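You operate a simulated robot arm through the tools that you are given. There is no shell and no other tool.

You are at the controls of a simulated robot arm. One attempt, no reset.

## Task
Blend at MID to a light froth, switch off, dial to OFF, lid off.
Fine: lay the lid on the bench.
Where things are to end (x, y in the base frame): jar lid within 60 mm of [430, 380].

The check looks at the end state, three seconds after you hand in, the way a careful person would. Anything else that was tipped, shoved, dropped, spilled or broken makes it a failure. A push-on lid holds only when it is set on centred and level and pressed home; a screw cap is set on level and turned clockwise until tight.

## Robot
A 7-joint arm with a two-finger parallel gripper, fixed in place. Base frame: the origin is at the foot of the arm, x ahead of it, y to its left, z up; the work surface is at about z = 850. Lengths are in mm, angles in degrees, forces in N, time in s.
With the tool pointing down near the work surface it reaches from about 300 to 700 mm from the base axis. Its first joint turns from -66.0 to 66.0 degrees. Payload 1.57 kg.
The tool frame sits at the grasp point between the pads (the TCP): z along the fingers, y along the line on which they close. The tips reach 30 mm beyond it. Largest opening 110 mm; finger width 24, thickness 12; the body of the gripper, 48 by 112 mm, starts 78 mm behind the TCP.
Orientation is told as [roll, pitch, yaw] about the base's x, y, z axes, in that order, counted from this pose: with the fingers straight down and closing along the base's y, the tool's x points along the base's -x, its y along +y and its z along -z.

## Interface
- The arm moves only by the tool play_rows. Its argument "rows" is a list that holds one entry, the list of rows, each a list of 7 numbers: the shift along the tool's x, y, z in cm, then the turn, a rotation vector about the tool's x, y, z in degrees, then the gripper command, from -1 (fully open) to 1 (shut), values between in proportion. In form: [[[dx, dy, dz, ax, ay, az, gripper], ...]]. A call has 1 to 20 rows; each row shifts and turns the commanded pose from where the row before left it, along the tool's axes as they then stand. Each row takes 0.2 s and may step no farther than 50 mm and 8.6 degrees from the row before; otherwise, or with a gripper value out of range, the whole call is refused. A pose out of reach is approached as far as the arm can. The call stops where the force on the tool passes 40 N (or 10 N more than at its start, if that is more) or the arm is blocked; 0.2 s more then pass. Each finger travels about 108 mm/s and halts on what it meets, pressing with about 30 N; the grip force reading is that of the motor and also rises with nothing between the fingers. The clock runs only during rows and for 0.2 s after the last one: add rows that do not move to give the fingers time. It gives the time, the measured TCP pose, the force on the tool (base axes), the opening and the grip force at its end, in the units of the frame above (readings bear some noise), with the torque about the TCP (base axes, N m) and any sound that the robot's microphone picked up.
- Cameras (640 x 400 px; columns grow to the right, rows downward): "scene" is fixed at [138.2, -395.5, 1411.8]; the picture's right is [0.92, -0.40, 0.00], its down [-0.19, -0.43, -0.88] and it looks along [0.36, 0.81, -0.47] (base axes); focal length 336 px, centre (320, 200). "wrist" rides on the gripper at [70, 16, -141] in the tool frame; the picture's right is [-0.23, 0.97, 0.00], its down [-0.86, -0.20, -0.48] and it looks along [-0.47, -0.11, 0.88] (tool axes); focal length 222 px, centre (320, 200). There is no depth. A picture from a camera that has moved, and an enlarged one, comes with that camera's place and axes in the base frame and with its lens. The place of the scene camera against the robot may be out by one fixed shift of up to 25 mm in any direction.
- capture(camera): a new picture of that camera. No time passes.
- inspect(camera, box): a new picture of the part [left, top, right, bottom] of that camera's present view, enlarged. No time passes.
- sign_off(): hands the job in; it is judged then, once.

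Nothing tells you positions but the pictures and the camera data. Unless the task says otherwise, let go and move clear before handing in.

The tools are called as name(argument=value, ...) on one line, values as JSON. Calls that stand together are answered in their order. play_rows: Moves the arm, as the interface text tells. Its arguments: {"type":"object","properties":{"rows":{"type":"array","items":{"type":"array","items":{"type":"array","items":{"type":"number"}}}}},"required":["rows"]} The other tools are called the same way: capture (camera) takes a picture; inspect (camera, box) takes an enlarged picture of a part of a camera's view; sign_off () hands the job in.

At the start:

```text
t: 0.0
tcp_pos: [361.7, 230.0, 1182.9]
tool_rot: [0.0, -0.1, -0.1]
wrist_force: [0.4, -0.5, -0.2]
moment: [0.01, 0.02, -0.01]
opening: 109.9
grip_force: 0.1
```

scene: 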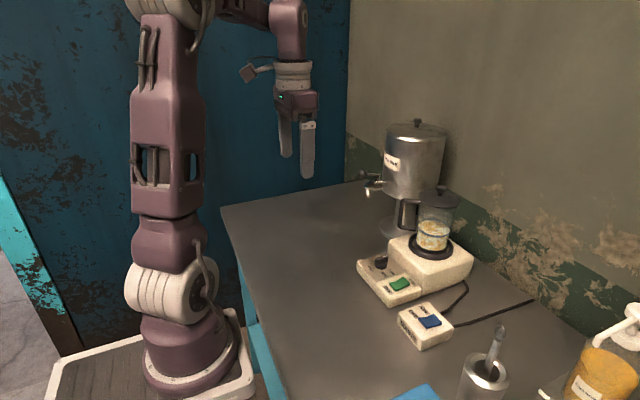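
wrist: 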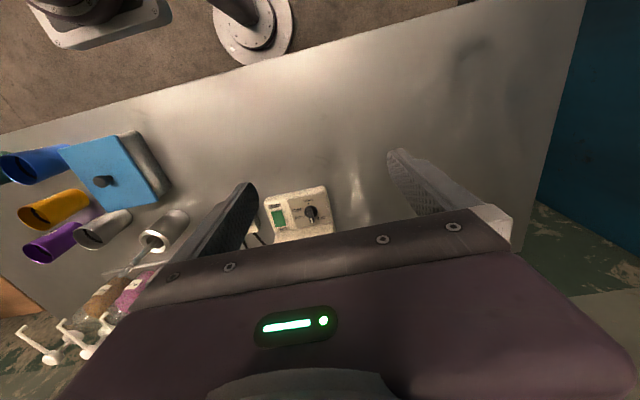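

I see a blender with a jar and lid on the bench, a green rocker and a dial on its base, and a separate box with a blue switch. I'll look closer before moving.

inspect(camera="scene", box=[340, 170, 500, 360])

inspect(camera="wrist", box=[220, 160, 380, 260])

inspect(camera="scene", box=[380, 170, 480, 270])

inspect(camera="scene", box=[350, 245, 470, 355])

```text
2.11 times, centred on (420, 265) of scene
camera zoom: at [138.2, -395.5, 1411.8], right [0.92, -0.4, 0.0], down [-0.19, -0.43, -0.88], along [0.36, 0.81, -0.47], focal length 707 px, centre (110, 63)
```

zoom: 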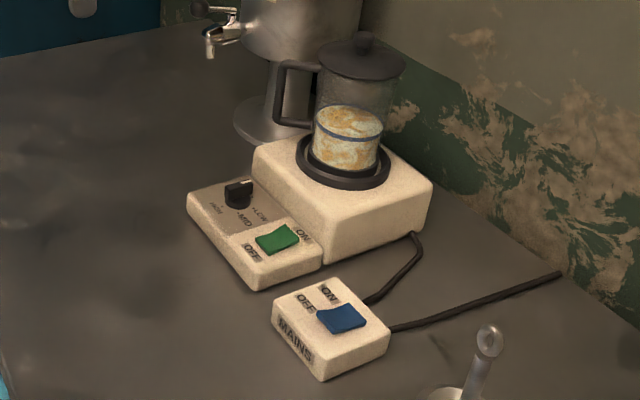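

```text
4.00 times, centred on (300, 210) of wrist
camera zoom: at [290.3, 246.6, 1325.3], right [0.23, 0.97, 0.0], down [0.86, -0.2, 0.48], along [0.47, -0.11, -0.88], focal length 888 px, centre (400, 160)
```

zoom: 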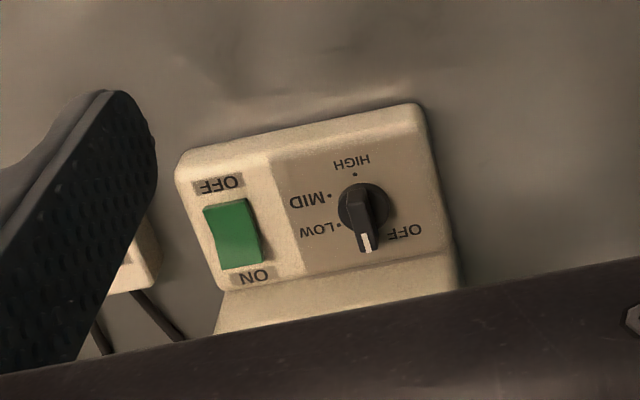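

```text
4.00 times, centred on (430, 220) of scene
camera zoom: at [138.2, -395.5, 1411.8], right [0.92, -0.4, 0.0], down [-0.19, -0.43, -0.88], along [0.36, 0.81, -0.47], focal length 1344 px, centre (-120, 120)
```

zoom: 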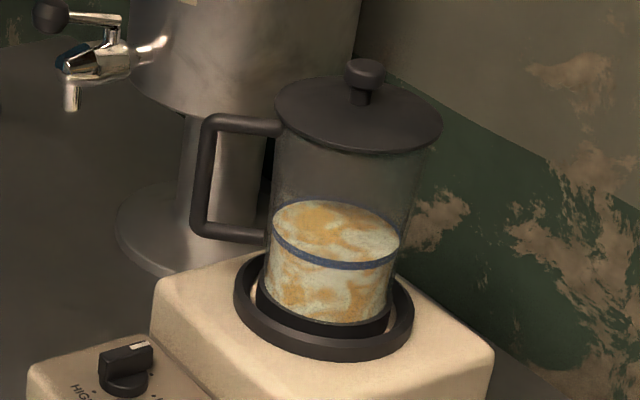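

```text
3.64 times, centred on (410, 300) of scene
camera zoom: at [138.2, -395.5, 1411.8], right [0.92, -0.4, 0.0], down [-0.19, -0.43, -0.88], along [0.36, 0.81, -0.47], focal length 1222 px, centre (-7, -164)
```

zoom: 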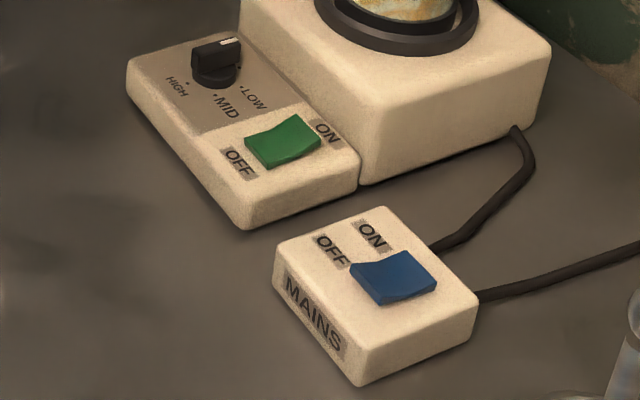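

The dial reads OFF, and there is a separate mains box with its own rocker whose state I can't read yet. Next I shift the hand forward, staying high, so the wrist camera sees the blender, jar and switches.

play_rows(rows=[[[-3.5, -1, 0, 0, 0, 0, -1], [-3.5, -1, 0, 0, 0, 0, -1], [-3.5, -1, 0, 0, 0, 0, -1], [0, 0, 0, 0, 0, 0, -1]]])

capture(camera="wrist")

inspect(camera="scene", box=[395, 290, 460, 355])

inspect(camera="scene", box=[355, 245, 425, 310])

```text
t: 1.0
tcp_pos: [467.4, 200.4, 1181.8]
tool_rot: [0.0, 0.0, 0.0]
wrist_force: [0.2, -0.2, 0.3]
moment: [0.0, 0.0, 0.02]
opening: 109.7
grip_force: 0.1
```

```text
taken
camera wrist: at [396.7, 217.5, 1324.3], right [0.23, 0.97, 0.0], down [0.86, -0.2, 0.48], along [0.47, -0.11, -0.88], focal length 222 px, centre (320, 200)
```

wrist: 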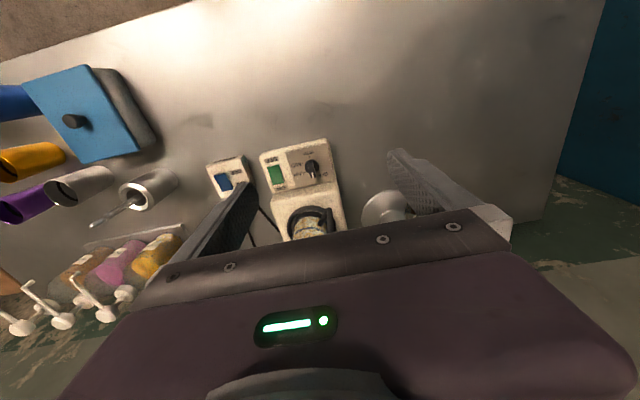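

```text
6.15 times, centred on (428, 322) of scene
camera zoom: at [138.2, -395.6, 1411.8], right [0.92, -0.4, 0.0], down [-0.19, -0.43, -0.88], along [0.36, 0.81, -0.47], focal length 2067 px, centre (-342, -554)
```

zoom: 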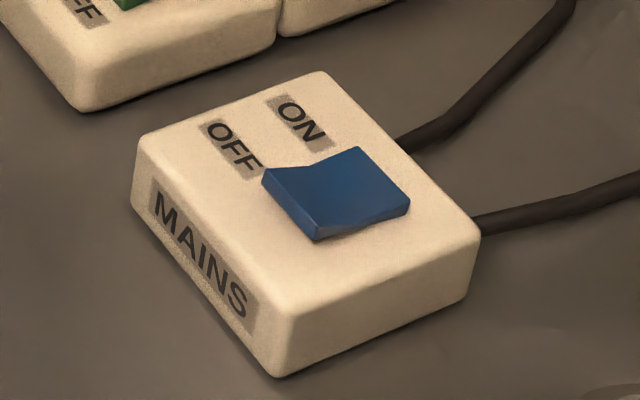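

```text
6.15 times, centred on (390, 278) of scene
camera zoom: at [138.2, -395.6, 1411.8], right [0.92, -0.4, 0.0], down [-0.19, -0.43, -0.88], along [0.36, 0.81, -0.47], focal length 2067 px, centre (-111, -277)
```

zoom: 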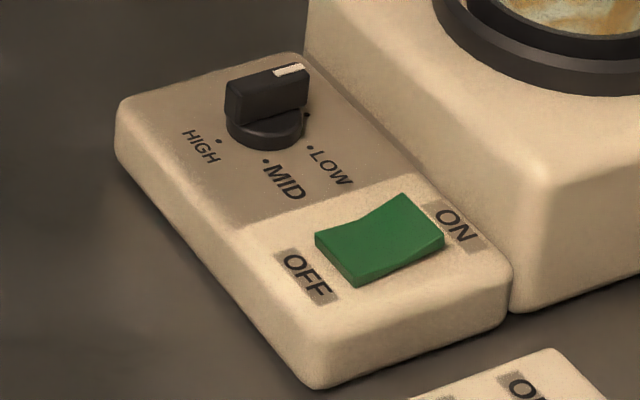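

The green rocker looks to be at OFF, and the mains rocker's ON end looks pressed down. I'll zoom in with the wrist camera to confirm that and get positions.

inspect(camera="wrist", box=[190, 120, 350, 250])

inspect(camera="wrist", box=[205, 150, 285, 200])

inspect(camera="wrist", box=[255, 135, 345, 195])

```text
3.08 times, centred on (270, 185) of wrist
camera zoom: at [396.7, 217.5, 1324.3], right [0.23, 0.97, 0.0], down [0.86, -0.2, 0.48], along [0.47, -0.11, -0.88], focal length 684 px, centre (474, 246)
```

zoom: 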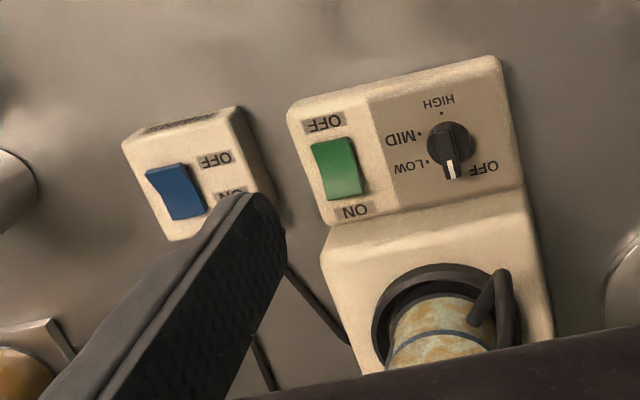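

```text
8.00 times, centred on (245, 175) of wrist
camera zoom: at [396.7, 217.5, 1324.3], right [0.23, 0.97, 0.0], down [0.86, -0.2, 0.48], along [0.47, -0.11, -0.88], focal length 1777 px, centre (920, 400)
```

zoom: 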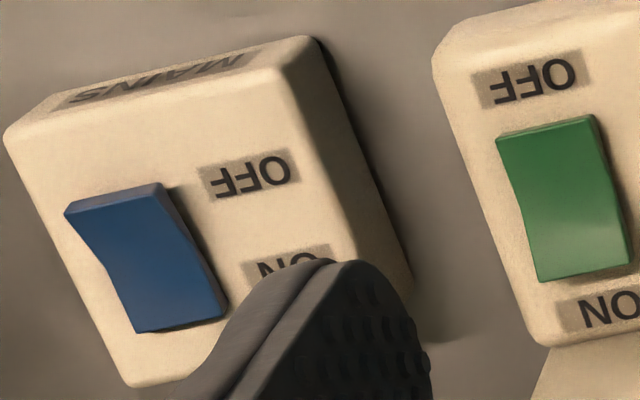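

```text
6.67 times, centred on (300, 165) of wrist
camera zoom: at [396.7, 217.5, 1324.3], right [0.23, 0.97, 0.0], down [0.86, -0.2, 0.48], along [0.47, -0.11, -0.88], focal length 1481 px, centre (453, 433)
```

zoom: 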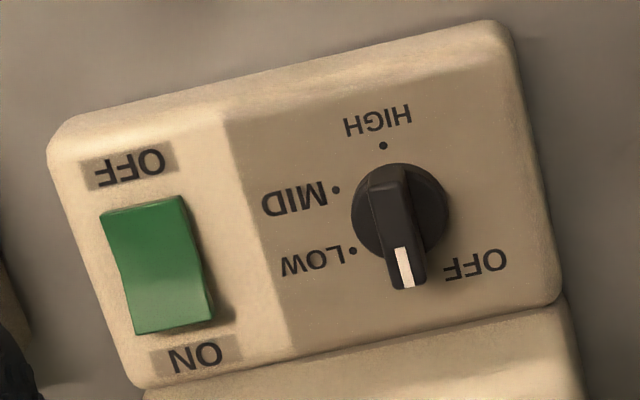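

Confirmed: mains is ON, the blender rocker is OFF, and the dial points to OFF, with blender axes roughly along x/y. I put the dial near (549,165), the green rocker near (548,86) and the jar axis near (674,133). I'll move over for a clear view of the jar, handle and lid.

play_rows(rows=[[[-2.8, -1.25, -1.45, 0, 0, 0, -1], [-2.8, -1.25, -1.45, 0, 0, 0, -1], [-2.8, -1.25, -1.45, 0, 0, 0, -1], [-2.8, -1.25, -1.45, 0, 0, 0, -1], [0, 0, 0, 0, 0, 0, -1]]])

capture(camera="wrist")

inspect(camera="wrist", box=[220, 100, 420, 225])

capture(camera="scene")

```text
t: 2.2
tcp_pos: [551.0, 163.7, 1226.7]
tool_rot: [0.0, 0.0, 0.1]
wrist_force: [0.4, 0.3, 0.9]
moment: [-0.01, -0.01, -0.02]
opening: 110.1
grip_force: 0.1
out of reach, approached as far as the arm can: row 4
```

```text
taken
camera wrist: at [479.8, 179.6, 1367.9], right [0.23, 0.97, 0.0], down [0.86, -0.2, 0.48], along [0.47, -0.11, -0.88], focal length 222 px, centre (320, 200)
```

wrist: 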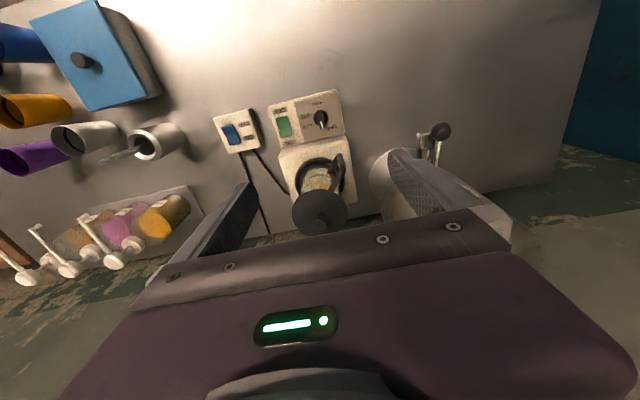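

```text
3.20 times, centred on (320, 162) of wrist
camera zoom: at [479.8, 179.6, 1367.9], right [0.23, 0.97, 0.0], down [0.86, -0.2, 0.48], along [0.47, -0.11, -0.88], focal length 711 px, centre (320, 320)
```

zoom: 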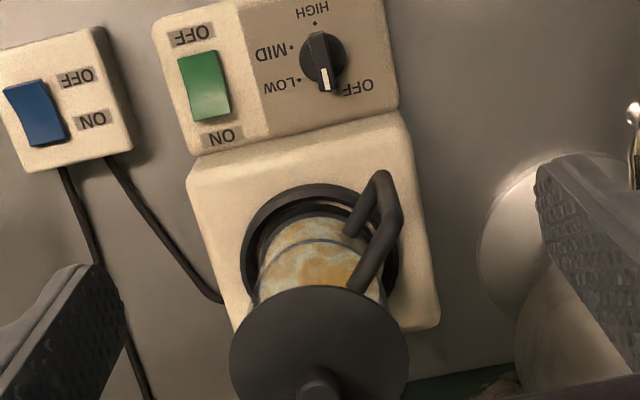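

```text
taken
```

scene: 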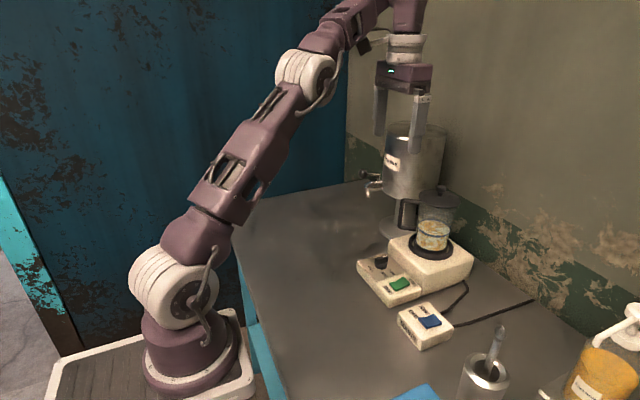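

The vertical tool ran out of reach near r≈580 at this height, so the lid (axis ≈ (674,134), top ≈ z 1050) will need a tilted tool. The jar handle post is near (608,188). I'll look closely at the lid knob, and check the drop-off spot and the liquid.

inspect(camera="wrist", box=[270, 170, 370, 240])

inspect(camera="scene", box=[405, 180, 465, 260])

inspect(camera="wrist", box=[360, 60, 560, 220])

```text
5.71 times, centred on (320, 205) of wrist
camera zoom: at [479.8, 179.6, 1367.9], right [0.23, 0.97, 0.0], down [0.86, -0.2, 0.48], along [0.47, -0.11, -0.88], focal length 1269 px, centre (320, 171)
```

zoom: 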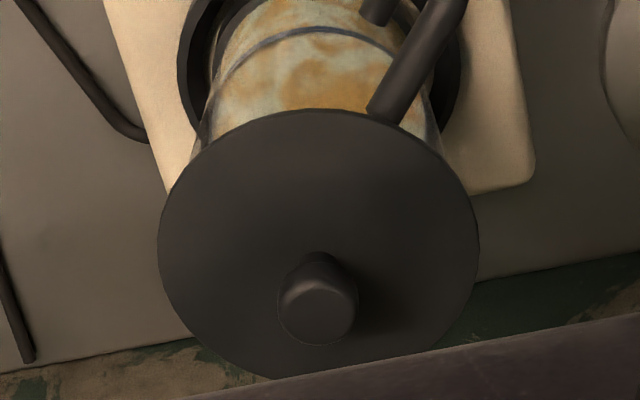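

```text
5.00 times, centred on (435, 220) of scene
camera zoom: at [138.2, -395.6, 1411.8], right [0.92, -0.4, 0.0], down [-0.19, -0.43, -0.88], along [0.36, 0.81, -0.47], focal length 1680 px, centre (-255, 100)
```

zoom: 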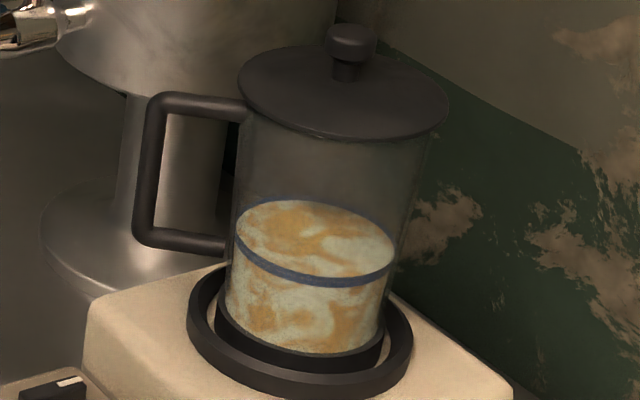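

```text
2.50 times, centred on (460, 140) of wrist
camera zoom: at [479.8, 179.6, 1367.9], right [0.23, 0.97, 0.0], down [0.86, -0.2, 0.48], along [0.47, -0.11, -0.88], focal length 555 px, centre (-30, 350)
```

zoom: 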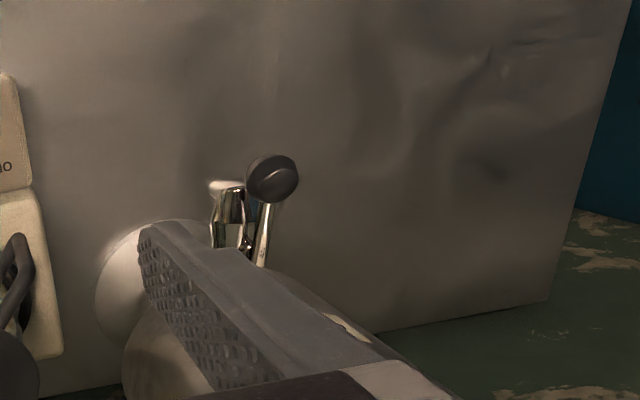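

Lid knob is a mushroom about 22 mm across and 30 mm above the lid. Liquid sits right at the blue line, so I'll watch that. Now I back off and come down toward the dial with the jaws partly closed, checking how the commanded pose behaves after the out-of-reach row.

play_rows(rows=[[[2.0, 0, 5, 0, 0, 0, 0.1], [1.0, 0, 4, 0, 0, 0, 0.1], [0, 0, 0, 0, 0, 0, 0.1]]])

```text
refused: row 1 steps farther than a row can; nothing moved
```

That row was just over the 50 mm step limit; I'll use smaller steps.

play_rows(rows=[[[2.0, 0, 3, 0, 0, 0, 0.1], [1.0, 0, 4, 0, 0, 0, 0.1], [0, 0, 0, 0, 0, 0, 0.1]]])

```text
t: 3.0
tcp_pos: [520.4, 161.2, 1160.3]
tool_rot: [0.0, 0.1, 0.0]
wrist_force: [0.1, -0.3, 0.1]
moment: [0.0, 0.02, 0.01]
opening: 49.4
grip_force: 0.1
```

The clamped command behaves sensibly. Now I lean the tool back 30° (body toward the robot) so the hand stays clear of the jar handle when turning the dial, and lower it above the dial.

play_rows(rows=[[[0, 0, 0, 0, -7.5, 0, 0.1], [0, 0, 0, 0, -7.5, 0, 0.1], [0, 0, 0, 0, -7.5, 0, 0.1], [0, 0, 0, 0, -7.5, 0, 0.1], [1.2, 0.13, 3.15, 0, 0, 0, 0.1], [1.2, 0.13, 3.15, 0, 0, 0, 0.1], [1.2, 0.13, 3.15, 0, 0, 0, 0.1], [0, 0, 0, 0, 0, 0, 0.1]]])

capture(camera="wrist")

capture(camera="scene")

```text
t: 4.8
tcp_pos: [535.1, 167.1, 1055.6]
tool_rot: [0.0, -30.1, 0.1]
wrist_force: [0.0, 0.2, 0.7]
moment: [-0.01, 0.03, -0.01]
opening: 49.6
grip_force: 0.0
```

```text
taken
camera wrist: at [402.5, 182.1, 1142.5], right [0.2, 0.97, 0.11], down [0.5, -0.2, 0.84], along [0.84, -0.11, -0.53], focal length 222 px, centre (320, 200)
```

wrist: 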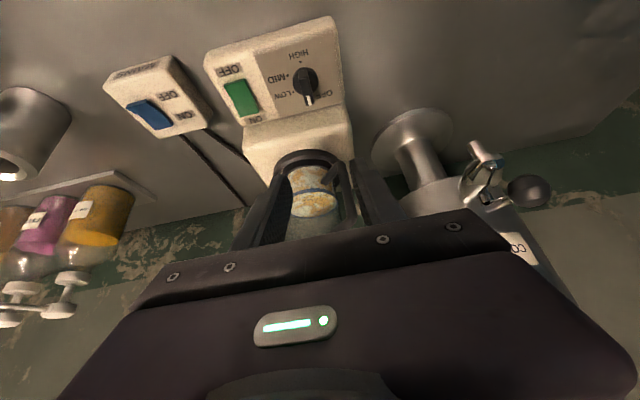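

```text
taken
```

scene: 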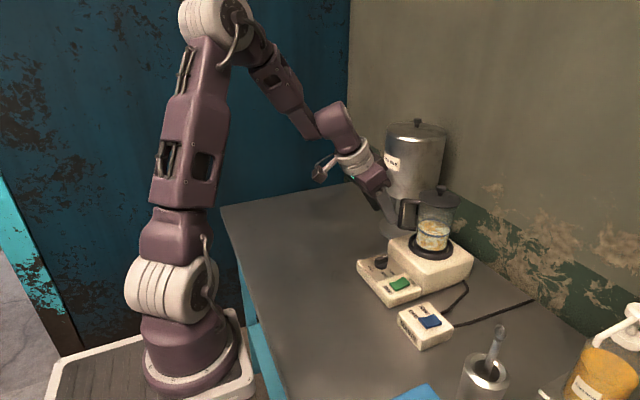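

The tool is leaned and above the dial. I'll zoom in to refine the dial's position from this new viewpoint.

inspect(camera="wrist", box=[200, 20, 360, 120])

inspect(camera="wrist", box=[260, 40, 350, 115])

```text
4.00 times, centred on (280, 70) of wrist
camera zoom: at [402.5, 182.1, 1142.5], right [0.2, 0.97, 0.11], down [0.5, -0.2, 0.84], along [0.84, -0.11, -0.53], focal length 888 px, centre (480, 720)
```

zoom: 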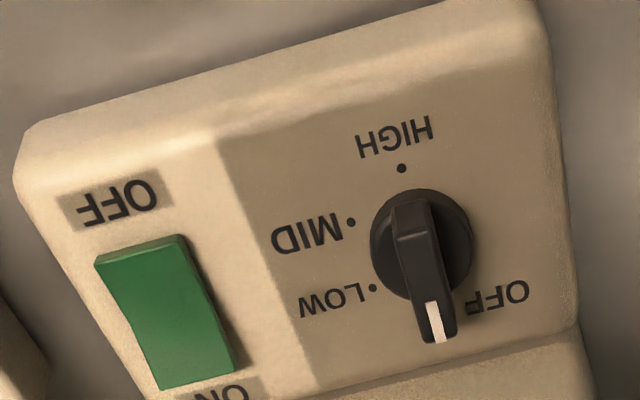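

```text
5.33 times, centred on (305, 78) of wrist
camera zoom: at [402.5, 182.1, 1142.5], right [0.2, 0.97, 0.11], down [0.5, -0.2, 0.84], along [0.84, -0.11, -0.53], focal length 1185 px, centre (400, 853)
```

zoom: 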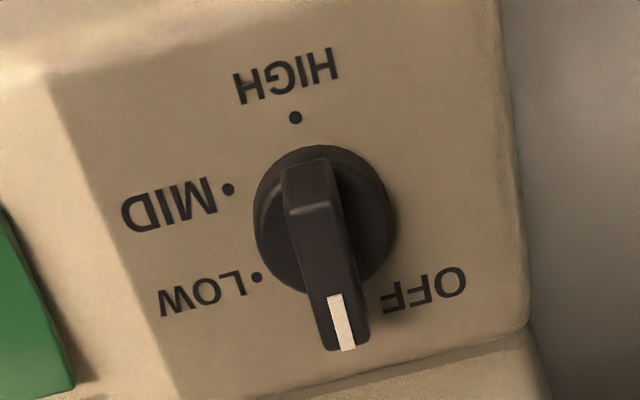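

The dial pivot comes out consistently at (549.3,164.9), with the bar about 10 mm thick, spanning x 534–568 and z 892–905. I'll descend to just above it and check before closing.

play_rows(rows=[[[1.73, -0.087, 3.24, 0, 0, 0, 0.1], [1.73, -0.087, 3.24, 0, 0, 0, 0.1], [1.73, -0.087, 3.24, 0, 0, 0, 0.1], [0, 0, 0, 0, 0, 0, 0.1]]])

capture(camera="wrist")

inspect(camera="scene", box=[330, 200, 450, 300])

```text
t: 5.8
tcp_pos: [538.3, 163.7, 945.3]
tool_rot: [0.1, -30.1, 0.2]
wrist_force: [0.1, 0.2, -0.6]
moment: [0.01, 0.02, -0.01]
opening: 49.8
grip_force: 0.0
```

```text
taken
camera wrist: at [405.3, 179.8, 1032.0], right [0.2, 0.97, 0.11], down [0.5, -0.2, 0.84], along [0.84, -0.11, -0.53], focal length 222 px, centre (320, 200)
```

wrist: 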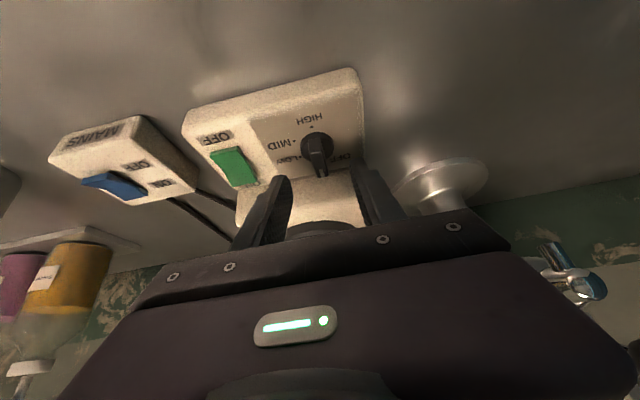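

```text
4.00 times, centred on (390, 250) of scene
camera zoom: at [138.2, -395.5, 1411.8], right [0.92, -0.4, 0.0], down [-0.19, -0.43, -0.88], along [0.36, 0.81, -0.47], focal length 1344 px, centre (40, 0)
```

zoom: 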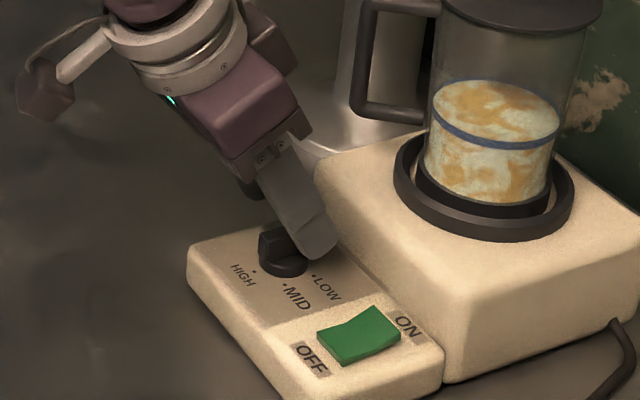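

Fingers straddle the dial bar. I'll lower the last 20 mm and close on it.

play_rows(rows=[[[0.47, 0.04, 0.87, 0, 0, 0, 0.1], [0.46, 0.04, 0.88, 0, 0, 0, 0.1], [0, 0, 0, 0, 0, 0, 0.1]]])

inspect(camera="scene", box=[350, 225, 430, 290])

inspect(camera="wrist", box=[240, 90, 400, 210])

```text
t: 6.6
tcp_pos: [539.3, 165.4, 926.3]
tool_rot: [0.0, -30.0, 0.1]
wrist_force: [0.3, 0.8, -0.8]
moment: [0.03, 0.02, 0.03]
opening: 49.7
grip_force: 0.0
```

```text
6.15 times, centred on (390, 258) of scene
camera zoom: at [138.2, -395.5, 1411.8], right [0.92, -0.4, 0.0], down [-0.19, -0.43, -0.88], along [0.36, 0.81, -0.47], focal length 2067 px, centre (-111, -154)
```

zoom: 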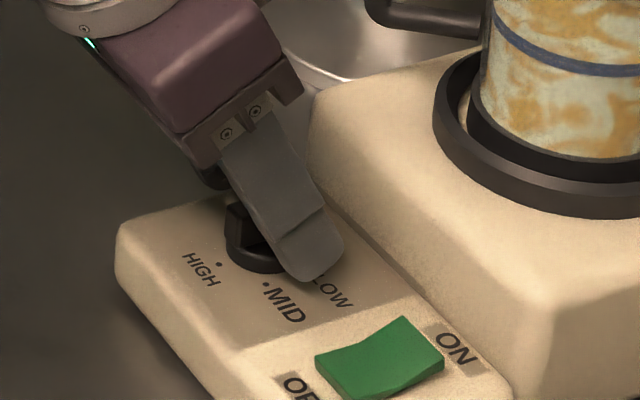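

```text
3.33 times, centred on (320, 150) of wrist
camera zoom: at [406.3, 180.9, 1013.2], right [0.2, 0.97, 0.11], down [0.5, -0.2, 0.84], along [0.84, -0.11, -0.53], focal length 740 px, centre (320, 367)
```

zoom: 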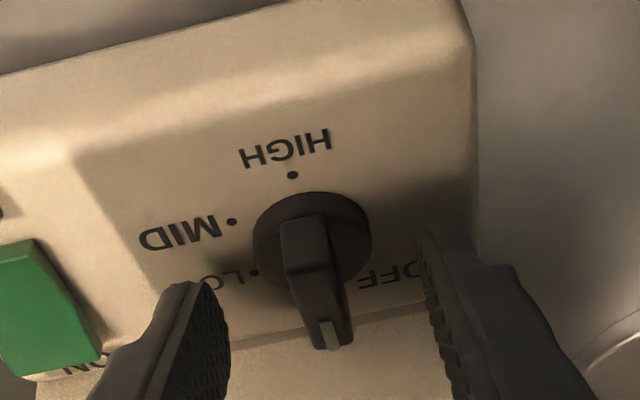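

Aligned. Closing on the bar.

play_rows(rows=[[[0, 0, 0, 0, 0, 0, 0.6], [0, 0, 0, 0, 0, 0, 0.75], [0, 0, 0, 0, 0, 0, 1.0], [0, 0, 0, 0, 0, 0, 1.0]]])

inspect(camera="wrist", box=[240, 90, 400, 210])

```text
t: 7.6
tcp_pos: [540.0, 165.7, 925.7]
tool_rot: [0.0, -30.0, 0.1]
wrist_force: [-0.2, 3.0, -1.5]
moment: [0.08, -0.11, -0.02]
opening: 11.1
grip_force: 29.1
```

```text
3.33 times, centred on (320, 150) of wrist
camera zoom: at [406.2, 181.1, 1013.3], right [0.2, 0.97, 0.11], down [0.5, -0.2, 0.84], along [0.84, -0.11, -0.53], focal length 740 px, centre (320, 367)
```

zoom: 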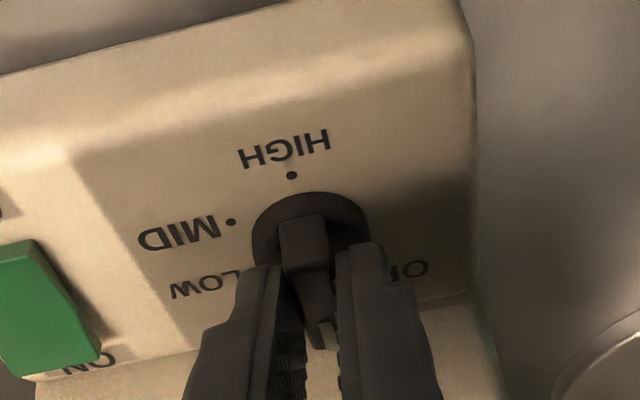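

Bar gripped at 11 mm. Now a trial turn clockwise, 16° about the dial axis, watching force and sound.

play_rows(rows=[[[-0.008, 0.129, 0.005, 4.0, 0, 6.93, 1.0], [-0.008, 0.129, 0.005, 4.0, 0, 6.93, 1.0]]])

inspect(camera="wrist", box=[240, 90, 400, 210])

```text
t: 8.2
tcp_pos: [539.4, 168.0, 925.9]
tool_rot: [0.0, -29.9, -16.0]
wrist_force: [-9.0, 8.3, 1.1]
moment: [0.15, 0.38, 0.03]
opening: 11.0
grip_force: 28.8
```

```text
3.33 times, centred on (320, 150) of wrist
camera zoom: at [416.3, 220.0, 1013.4], right [0.46, 0.88, 0.11], down [0.43, -0.33, 0.84], along [0.78, -0.34, -0.53], focal length 740 px, centre (320, 367)
```

zoom: 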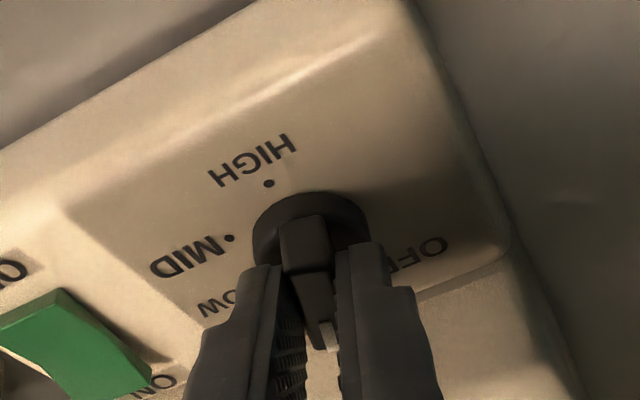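

The bar turns with the fingers, modest side force. Continuing in small batches.

play_rows(rows=[[[0.03, 0.129, 0.0, 4.0, 0, 6.93, 1.0], [0.0, 0.12, 0.0, 4.0, 0, 6.93, 1.0], [-0.008, 0.12, 0.005, 4.0, 0, 6.93, 1.0]]])

inspect(camera="wrist", box=[240, 90, 400, 210])

inspect(camera="scene", box=[350, 190, 450, 290])

```text
t: 9.0
tcp_pos: [541.0, 172.5, 926.5]
tool_rot: [0.1, -30.0, -40.1]
wrist_force: [-5.1, 13.5, -14.0]
moment: [0.31, 0.33, 0.09]
opening: 11.1
grip_force: 28.9
```

```text
3.33 times, centred on (320, 150) of wrist
camera zoom: at [449.9, 268.8, 1013.5], right [0.78, 0.62, 0.11], down [0.26, -0.48, 0.84], along [0.58, -0.62, -0.53], focal length 740 px, centre (320, 367)
```

zoom: 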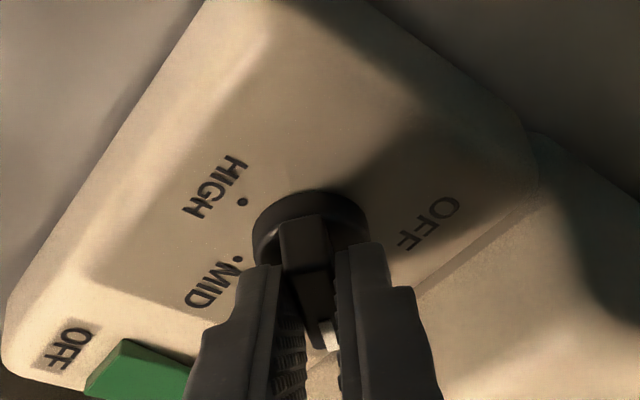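

```text
4.00 times, centred on (400, 240) of scene
camera zoom: at [138.3, -395.1, 1411.9], right [0.92, -0.4, 0.0], down [-0.19, -0.43, -0.88], along [0.36, 0.81, -0.47], focal length 1344 px, centre (0, 40)
```

zoom: 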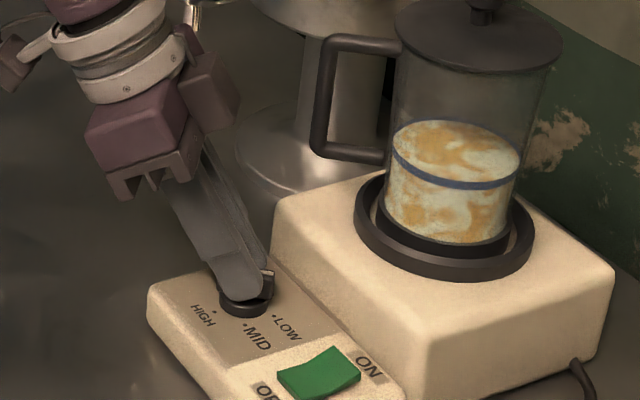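

The turn is tracking (yaw −40°) with moderate side load. I'll continue to about −72° with a slightly larger arc.

play_rows(rows=[[[0.0, 0.18, 0.0, 4.0, 0, 6.93, 1.0], [0.0, 0.16, 0.0, 4.0, 0, 6.93, 1.0]]])

inspect(camera="wrist", box=[240, 90, 400, 210])

inspect(camera="scene", box=[350, 190, 450, 290])

```text
t: 9.6
tcp_pos: [543.5, 174.2, 926.9]
tool_rot: [0.1, -29.9, -56.2]
wrist_force: [-10.6, 13.7, -9.4]
moment: [0.47, 0.41, -0.02]
opening: 10.8
grip_force: 28.8
```

```text
3.33 times, centred on (320, 150) of wrist
camera zoom: at [482.8, 292.2, 1013.6], right [0.92, 0.38, 0.11], down [0.11, -0.53, 0.84], along [0.38, -0.76, -0.53], focal length 740 px, centre (320, 367)
```

zoom: 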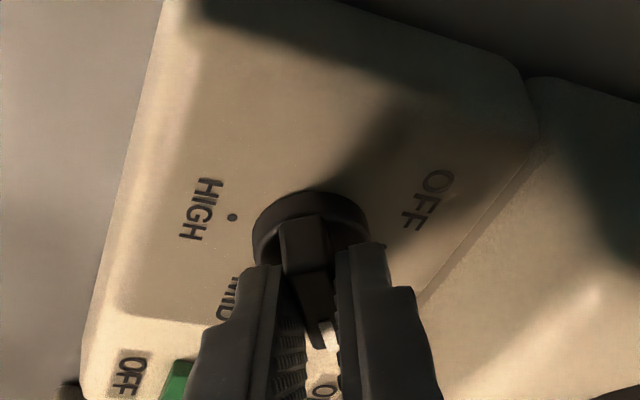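

```text
4.00 times, centred on (400, 240) of scene
camera zoom: at [138.1, -395.1, 1411.9], right [0.92, -0.4, 0.0], down [-0.19, -0.43, -0.88], along [0.36, 0.81, -0.47], focal length 1344 px, centre (0, 40)
```

zoom: 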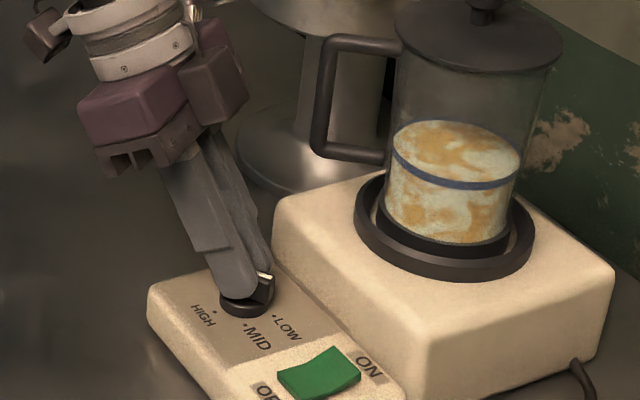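

Clear of the handle so far. Two more steps to about −72°.

play_rows(rows=[[[0.0, 0.16, 0.0, 4.0, 0, 6.93, 1.0], [0.0, 0.16, 0.0, 4.0, 0, 6.93, 1.0]]])

inspect(camera="wrist", box=[240, 90, 400, 210])

inspect(camera="scene", box=[350, 190, 450, 290])

```text
t: 10.2
tcp_pos: [546.0, 175.2, 926.7]
tool_rot: [0.1, -30.1, -72.1]
wrist_force: [-5.9, 11.8, -11.4]
moment: [0.57, 0.23, -0.02]
opening: 11.2
grip_force: 28.4
```

```text
3.33 times, centred on (320, 150) of wrist
camera zoom: at [520.2, 305.4, 1013.5], right [0.99, 0.11, 0.11], down [-0.04, -0.54, 0.84], along [0.16, -0.83, -0.53], focal length 740 px, centre (320, 367)
```

zoom: 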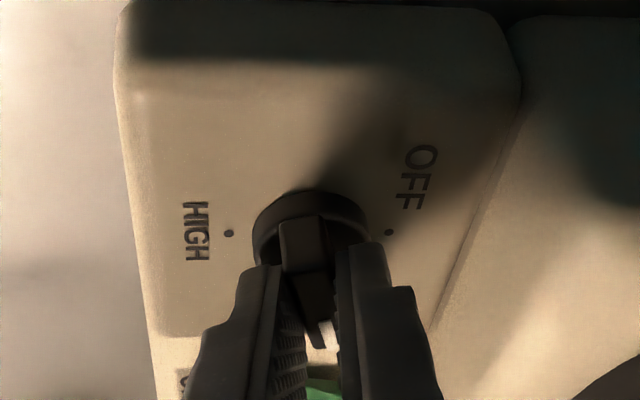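

```text
4.00 times, centred on (400, 240) of scene
camera zoom: at [138.3, -395.2, 1411.8], right [0.92, -0.4, 0.0], down [-0.19, -0.43, -0.88], along [0.36, 0.81, -0.47], focal length 1344 px, centre (0, 40)
```

zoom: 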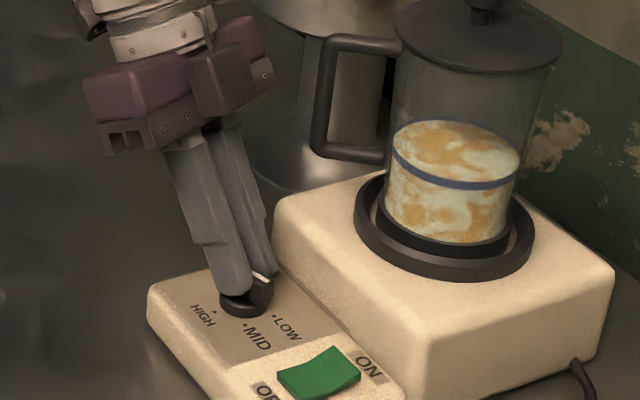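

Dial is at about −72° with ~15 mm clearance to the handle. One more 5° step, then release and rise; the second grip at yaw +60° will square it onto MID.

play_rows(rows=[[[0.0, 0.1, 0.0, 2.5, 0, 4.33, 1.0], [0, 0, 0, 0, 0, 0, 1.0], [0, 0, 0, 0, 0, 0, 0.5], [0, 0, 0, 0, 0, 0, 0.3], [0, 0, 0, 0, 0, 0, 0.3]]])

inspect(camera="wrist", box=[240, 90, 400, 210])

inspect(camera="scene", box=[350, 190, 450, 290])

```text
t: 11.4
tcp_pos: [547.1, 175.3, 926.5]
tool_rot: [-0.1, -30.1, -77.2]
wrist_force: [-0.2, 0.3, -0.5]
moment: [-0.01, 0.02, -0.04]
opening: 38.8
grip_force: 0.0
```

```text
3.33 times, centred on (320, 150) of wrist
camera zoom: at [532.3, 306.7, 1014.0], right [0.99, 0.03, 0.11], down [-0.08, -0.53, 0.84], along [0.08, -0.85, -0.53], focal length 740 px, centre (320, 367)
```

zoom: 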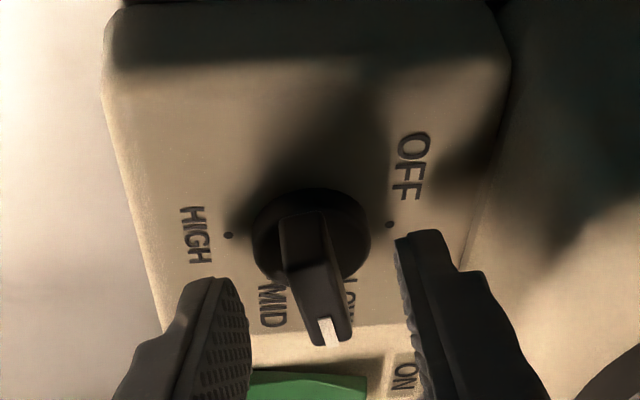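

```text
4.00 times, centred on (400, 240) of scene
camera zoom: at [138.2, -395.5, 1411.8], right [0.92, -0.4, 0.0], down [-0.19, -0.43, -0.88], along [0.36, 0.81, -0.47], focal length 1344 px, centre (0, 40)
```

zoom: 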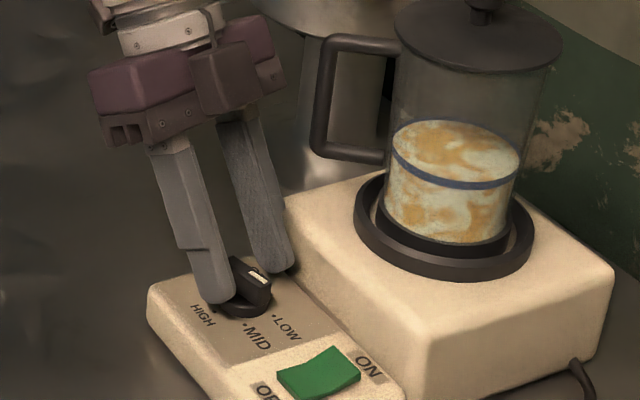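

Dial now sits between LOW and MID. I'll lift straight up, un-lean, back off toward the robot, and begin swinging the yaw back to +60°.

play_rows(rows=[[[-2.13, 0, -3.68, 0, 0, 0, 0.3], [-2.13, 0, -3.68, 0, 0, 0, 0.3], [0, 0, 0, 0, 7.5, 0, 0.3], [0, 0, 0, 0, 7.5, 0, 0.3], [0, 0, 0, 0, 7.5, 0, 0.3], [0, 0, 0, 0, 7.5, 0, 0.3], [0, -4.1, 0, 0, 0, 0, 0.3], [0, 0, 0, 0, 0, -8.5, 0.3], [0, 0, 0, 0, 0, -8.5, 0.3], [0, 0, 0, 0, 0, -8.5, 0.3], [0, 0, 0, 0, 0, -8.5, 0.3], [0, 0, 0, 0, 0, -8.5, 0.3], [0, 0, 0, 0, 0, -8.5, 0.3], [0, 0, 0, 0, 0, -8.5, 0.3], [0, 0, 0, 0, 0, -8.5, 0.3], [0, 0, 0, 0, 0, -8.5, 0.3], [0, 0, 0, 0, 0, 0, 0.3]]])

inspect(camera="scene", box=[340, 230, 440, 320])

capture(camera="wrist")

```text
t: 15.0
tcp_pos: [507.1, 166.2, 1012.0]
tool_rot: [0.1, 0.0, -0.5]
wrist_force: [-0.2, -0.1, -0.5]
moment: [0.04, 0.02, 0.04]
opening: 38.5
grip_force: 0.0
```

```text
4.44 times, centred on (390, 275) of scene
camera zoom: at [138.2, -395.5, 1411.8], right [0.92, -0.4, 0.0], down [-0.19, -0.43, -0.88], along [0.36, 0.81, -0.47], focal length 1493 px, centre (9, -133)
```

zoom: 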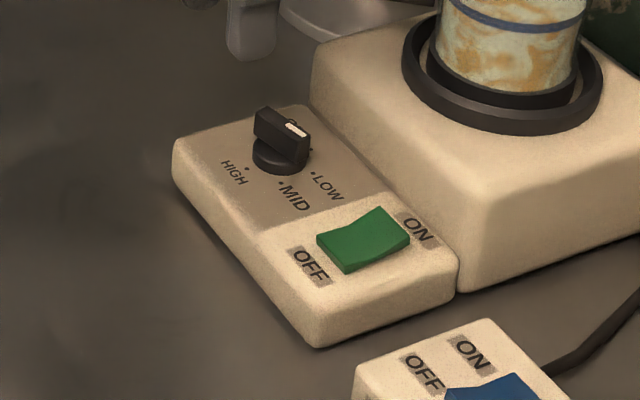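

```text
taken
camera wrist: at [436.0, 182.0, 1153.2], right [0.23, 0.97, 0.0], down [0.85, -0.2, 0.48], along [0.47, -0.11, -0.88], focal length 222 px, centre (320, 200)
```

wrist: 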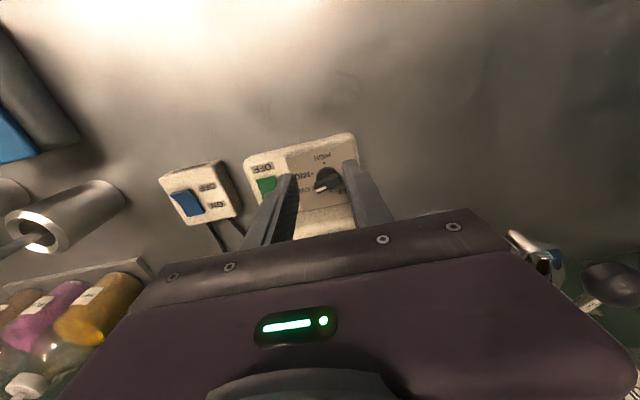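

Now let me read the dial's present angle.

inspect(camera="wrist", box=[280, 135, 370, 205])

```text
5.71 times, centred on (325, 170) of wrist
camera zoom: at [436.0, 182.0, 1153.2], right [0.23, 0.97, 0.0], down [0.85, -0.2, 0.48], along [0.47, -0.11, -0.88], focal length 1269 px, centre (291, 371)
```

zoom: 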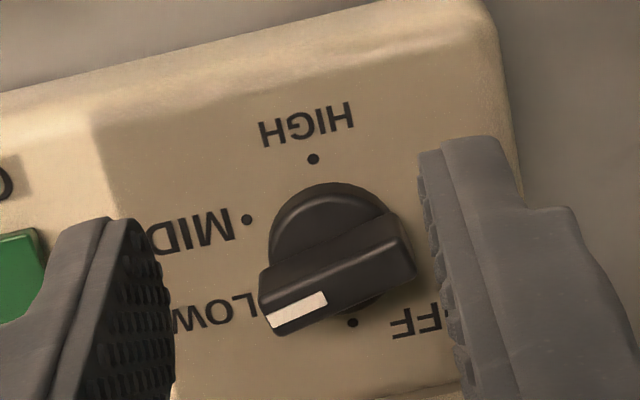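

The bar points to about −75° (no detent pull). Squaring it from there with the jaws could jam, so I'll nudge the tail of the bar with closed fingers a further ~35°, then grip at yaw +60° to finish at MID. First, close the fingers and come down on the −x side of the knob.

play_rows(rows=[[[-0.8, 2.1, 0, 0, 0, 0.5, 1.0], [0, 0, 0, 0, 0, 0, 1.0], [0, 0, 4.3, 0, 0, 0, 1.0], [0, 0, 3.4, 0, 0, 0, 1.0], [0, 0, 0, 0, 0, 0, 1.0]]])

inspect(camera="scene", box=[350, 210, 440, 300])

inspect(camera="wrist", box=[240, 110, 400, 220])

```text
t: 16.2
tcp_pos: [513.5, 186.9, 934.9]
tool_rot: [0.1, 0.0, -1.0]
wrist_force: [0.6, -0.4, 0.5]
moment: [0.0, 0.02, -0.03]
opening: 0.0
grip_force: 21.1
```

```text
4.44 times, centred on (395, 255) of scene
camera zoom: at [138.2, -395.5, 1411.8], right [0.92, -0.4, 0.0], down [-0.19, -0.43, -0.88], along [0.36, 0.81, -0.47], focal length 1493 px, centre (-13, -44)
```

zoom: 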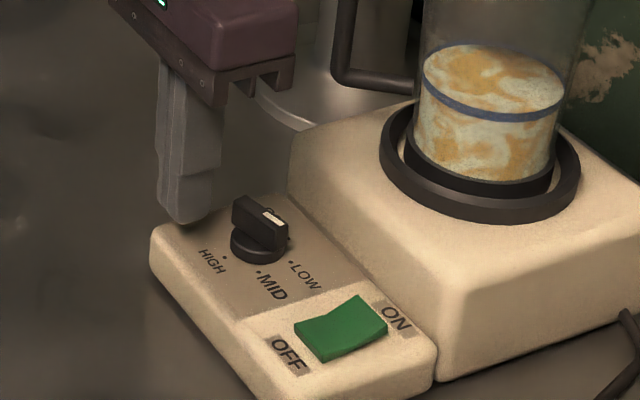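

```text
3.64 times, centred on (320, 165) of wrist
camera zoom: at [443.0, 204.2, 1075.9], right [0.24, 0.97, 0.0], down [0.85, -0.21, 0.48], along [0.46, -0.12, -0.88], focal length 808 px, centre (320, 327)
```

zoom: 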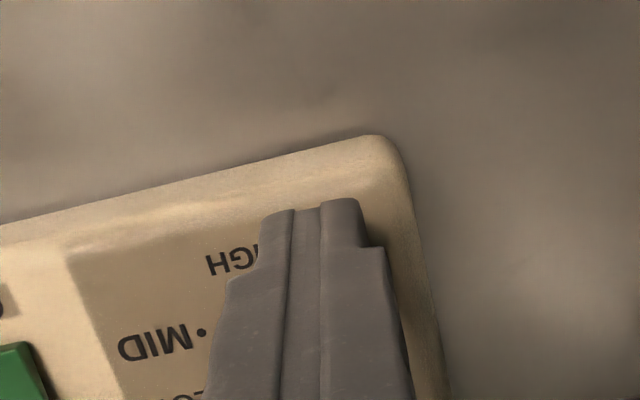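

Positioned beside the knob tail. Lower to working height and start nudging +x in small steps.

play_rows(rows=[[[0, 0, 1.0, 0, 0, -1.0, 1.0], [-1.1, 0, 0, 0, 0, 0, 1.0], [-0.3, 0, 0, 0, 0, 0, 1.0], [-0.3, 0, 0, 0, 0, 0, 1.0], [0, 0, 0, 0, 0, 0, 1.0]]])

inspect(camera="scene", box=[350, 210, 440, 300])

```text
t: 17.4
tcp_pos: [532.0, 187.2, 925.5]
tool_rot: [0.0, 0.0, -0.1]
wrist_force: [0.0, 0.2, 0.7]
moment: [0.03, 0.01, 0.0]
opening: 0.1
grip_force: 21.2
```

```text
4.44 times, centred on (395, 255) of scene
camera zoom: at [138.2, -395.5, 1411.8], right [0.92, -0.4, 0.0], down [-0.19, -0.43, -0.88], along [0.36, 0.81, -0.47], focal length 1493 px, centre (-13, -44)
```

zoom: 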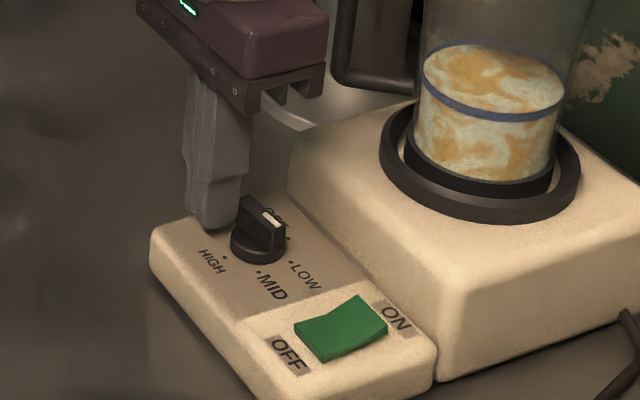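

The bar is following (already rotated a bit). Another 5 mm.

play_rows(rows=[[[-0.3, 0, 0, 0, 0, 0, 1.0], [-0.3, 0, 0, 0, 0, 0, 1.0], [0, 0, 0, 0, 0, 0, 1.0]]])

inspect(camera="scene", box=[350, 210, 440, 300])

```text
t: 18.2
tcp_pos: [537.0, 186.2, 924.8]
tool_rot: [0.0, 0.0, 0.0]
wrist_force: [0.4, 0.4, -0.1]
moment: [0.01, -0.01, 0.0]
opening: 0.4
grip_force: 21.1
```

```text
4.44 times, centred on (395, 255) of scene
camera zoom: at [138.2, -395.5, 1411.8], right [0.92, -0.4, 0.0], down [-0.19, -0.43, -0.88], along [0.36, 0.81, -0.47], focal length 1493 px, centre (-13, -44)
```

zoom: 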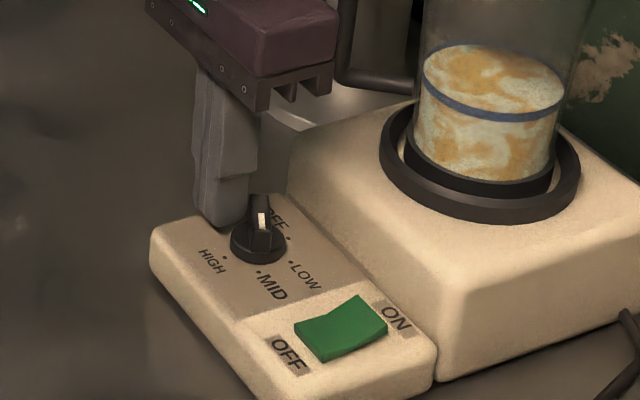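

The pointer now looks close to MID. I'll retreat and check its angle with the wrist camera.

play_rows(rows=[[[1.5, 0, 0, 0, 0, 0, 1.0], [0, 0, -4.4, 0, 0, 0, 0.5], [1.0, -1.5, -4.4, 0, 0, 0, 0.3], [0.5, -0.6, 0, 0, 0, 0, 0.3], [0, 0, 0, 0, 0, 0, 0.3]]])

inspect(camera="wrist", box=[280, 135, 370, 205])

```text
t: 19.4
tcp_pos: [507.9, 167.7, 1012.4]
tool_rot: [-0.1, -0.1, 0.0]
wrist_force: [0.1, -0.1, -0.7]
moment: [0.01, -0.01, -0.03]
opening: 38.7
grip_force: 0.1
```

```text
5.71 times, centred on (325, 170) of wrist
camera zoom: at [436.6, 182.7, 1152.9], right [0.23, 0.97, 0.0], down [0.86, -0.2, 0.48], along [0.47, -0.11, -0.88], focal length 1269 px, centre (291, 371)
```

zoom: 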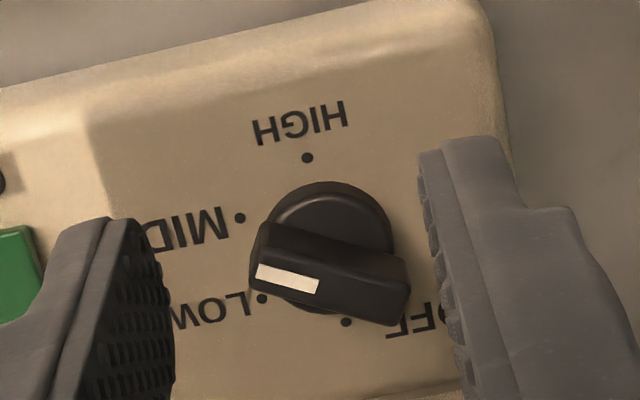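

Pointer is at roughly −116°, about 4° short of MID. I'll square it precisely by gripping at yaw +60°, with a small opening so the far finger clears the blender plinth.

play_rows(rows=[[[0, 0, 0, 0, 0, -8.5, 0.53], [0, 0, 0, 0, 0, -8.5, 0.53], [0, 0, 0, 0, 0, -8.5, 0.53], [0, 0, 0, 0, 0, -8.5, 0.53], [0, 0, 0, 0, 0, -8.5, 0.53], [0, 0, 0, 0, 0, -8.5, 0.53], [0, 0, 0, 0, 0, -8.5, 0.53], [0, 0, 0, 0, 0, -0.5, 0.53], [0, 0, 0, 0, 0, 0, 0.53]]])

capture(camera="wrist")

```text
t: 21.4
tcp_pos: [509.6, 165.7, 1012.4]
tool_rot: [-0.1, 0.0, 60.0]
wrist_force: [-0.1, -0.4, 0.9]
moment: [-0.01, 0.02, -0.01]
opening: 25.8
grip_force: 0.0
```

```text
taken
camera wrist: at [458.1, 113.1, 1153.8], right [-0.73, 0.68, 0.0], down [0.6, 0.64, 0.48], along [0.33, 0.35, -0.88], focal length 222 px, centre (320, 200)
```

wrist: 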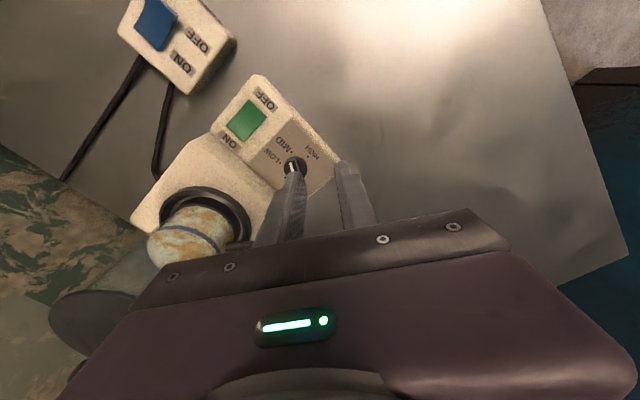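

Yaw +60° is reachable. Move over the dial and descend partway, then check.

play_rows(rows=[[[-1.92, -3.48, 0, 0, 0, 0, 0.53], [0, 0, 4.6, 0, 0, 0, 0.53], [0, 0, 0, 0, 0, 0, 0.53]]])

capture(camera="wrist")

inspect(camera="scene", box=[350, 190, 450, 290])

```text
t: 22.2
tcp_pos: [550.0, 164.6, 967.5]
tool_rot: [0.0, 0.0, 59.9]
wrist_force: [-0.5, -0.5, -1.2]
moment: [0.0, 0.01, 0.02]
opening: 25.8
grip_force: 0.0
```

```text
taken
camera wrist: at [498.9, 112.4, 1107.8], right [-0.73, 0.68, 0.0], down [0.6, 0.64, 0.48], along [0.33, 0.35, -0.88], focal length 222 px, centre (320, 200)
```

wrist: 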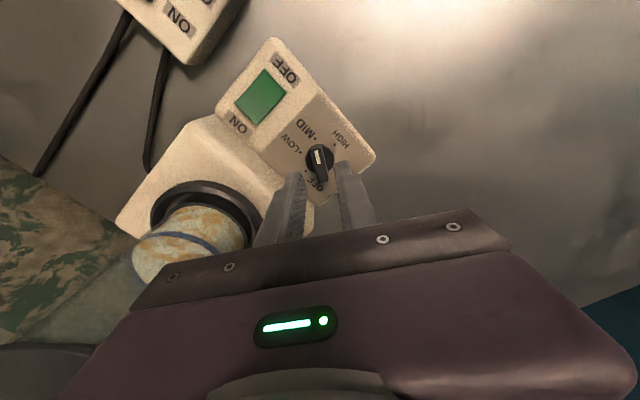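

```text
4.00 times, centred on (400, 240) of scene
camera zoom: at [138.2, -395.5, 1411.8], right [0.92, -0.4, 0.0], down [-0.19, -0.43, -0.88], along [0.36, 0.81, -0.47], focal length 1344 px, centre (0, 40)
```

zoom: 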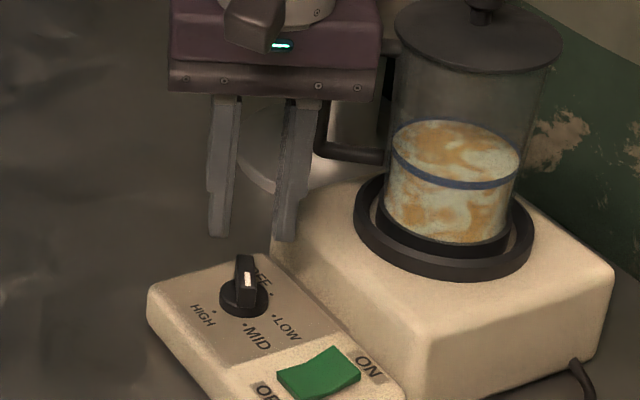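

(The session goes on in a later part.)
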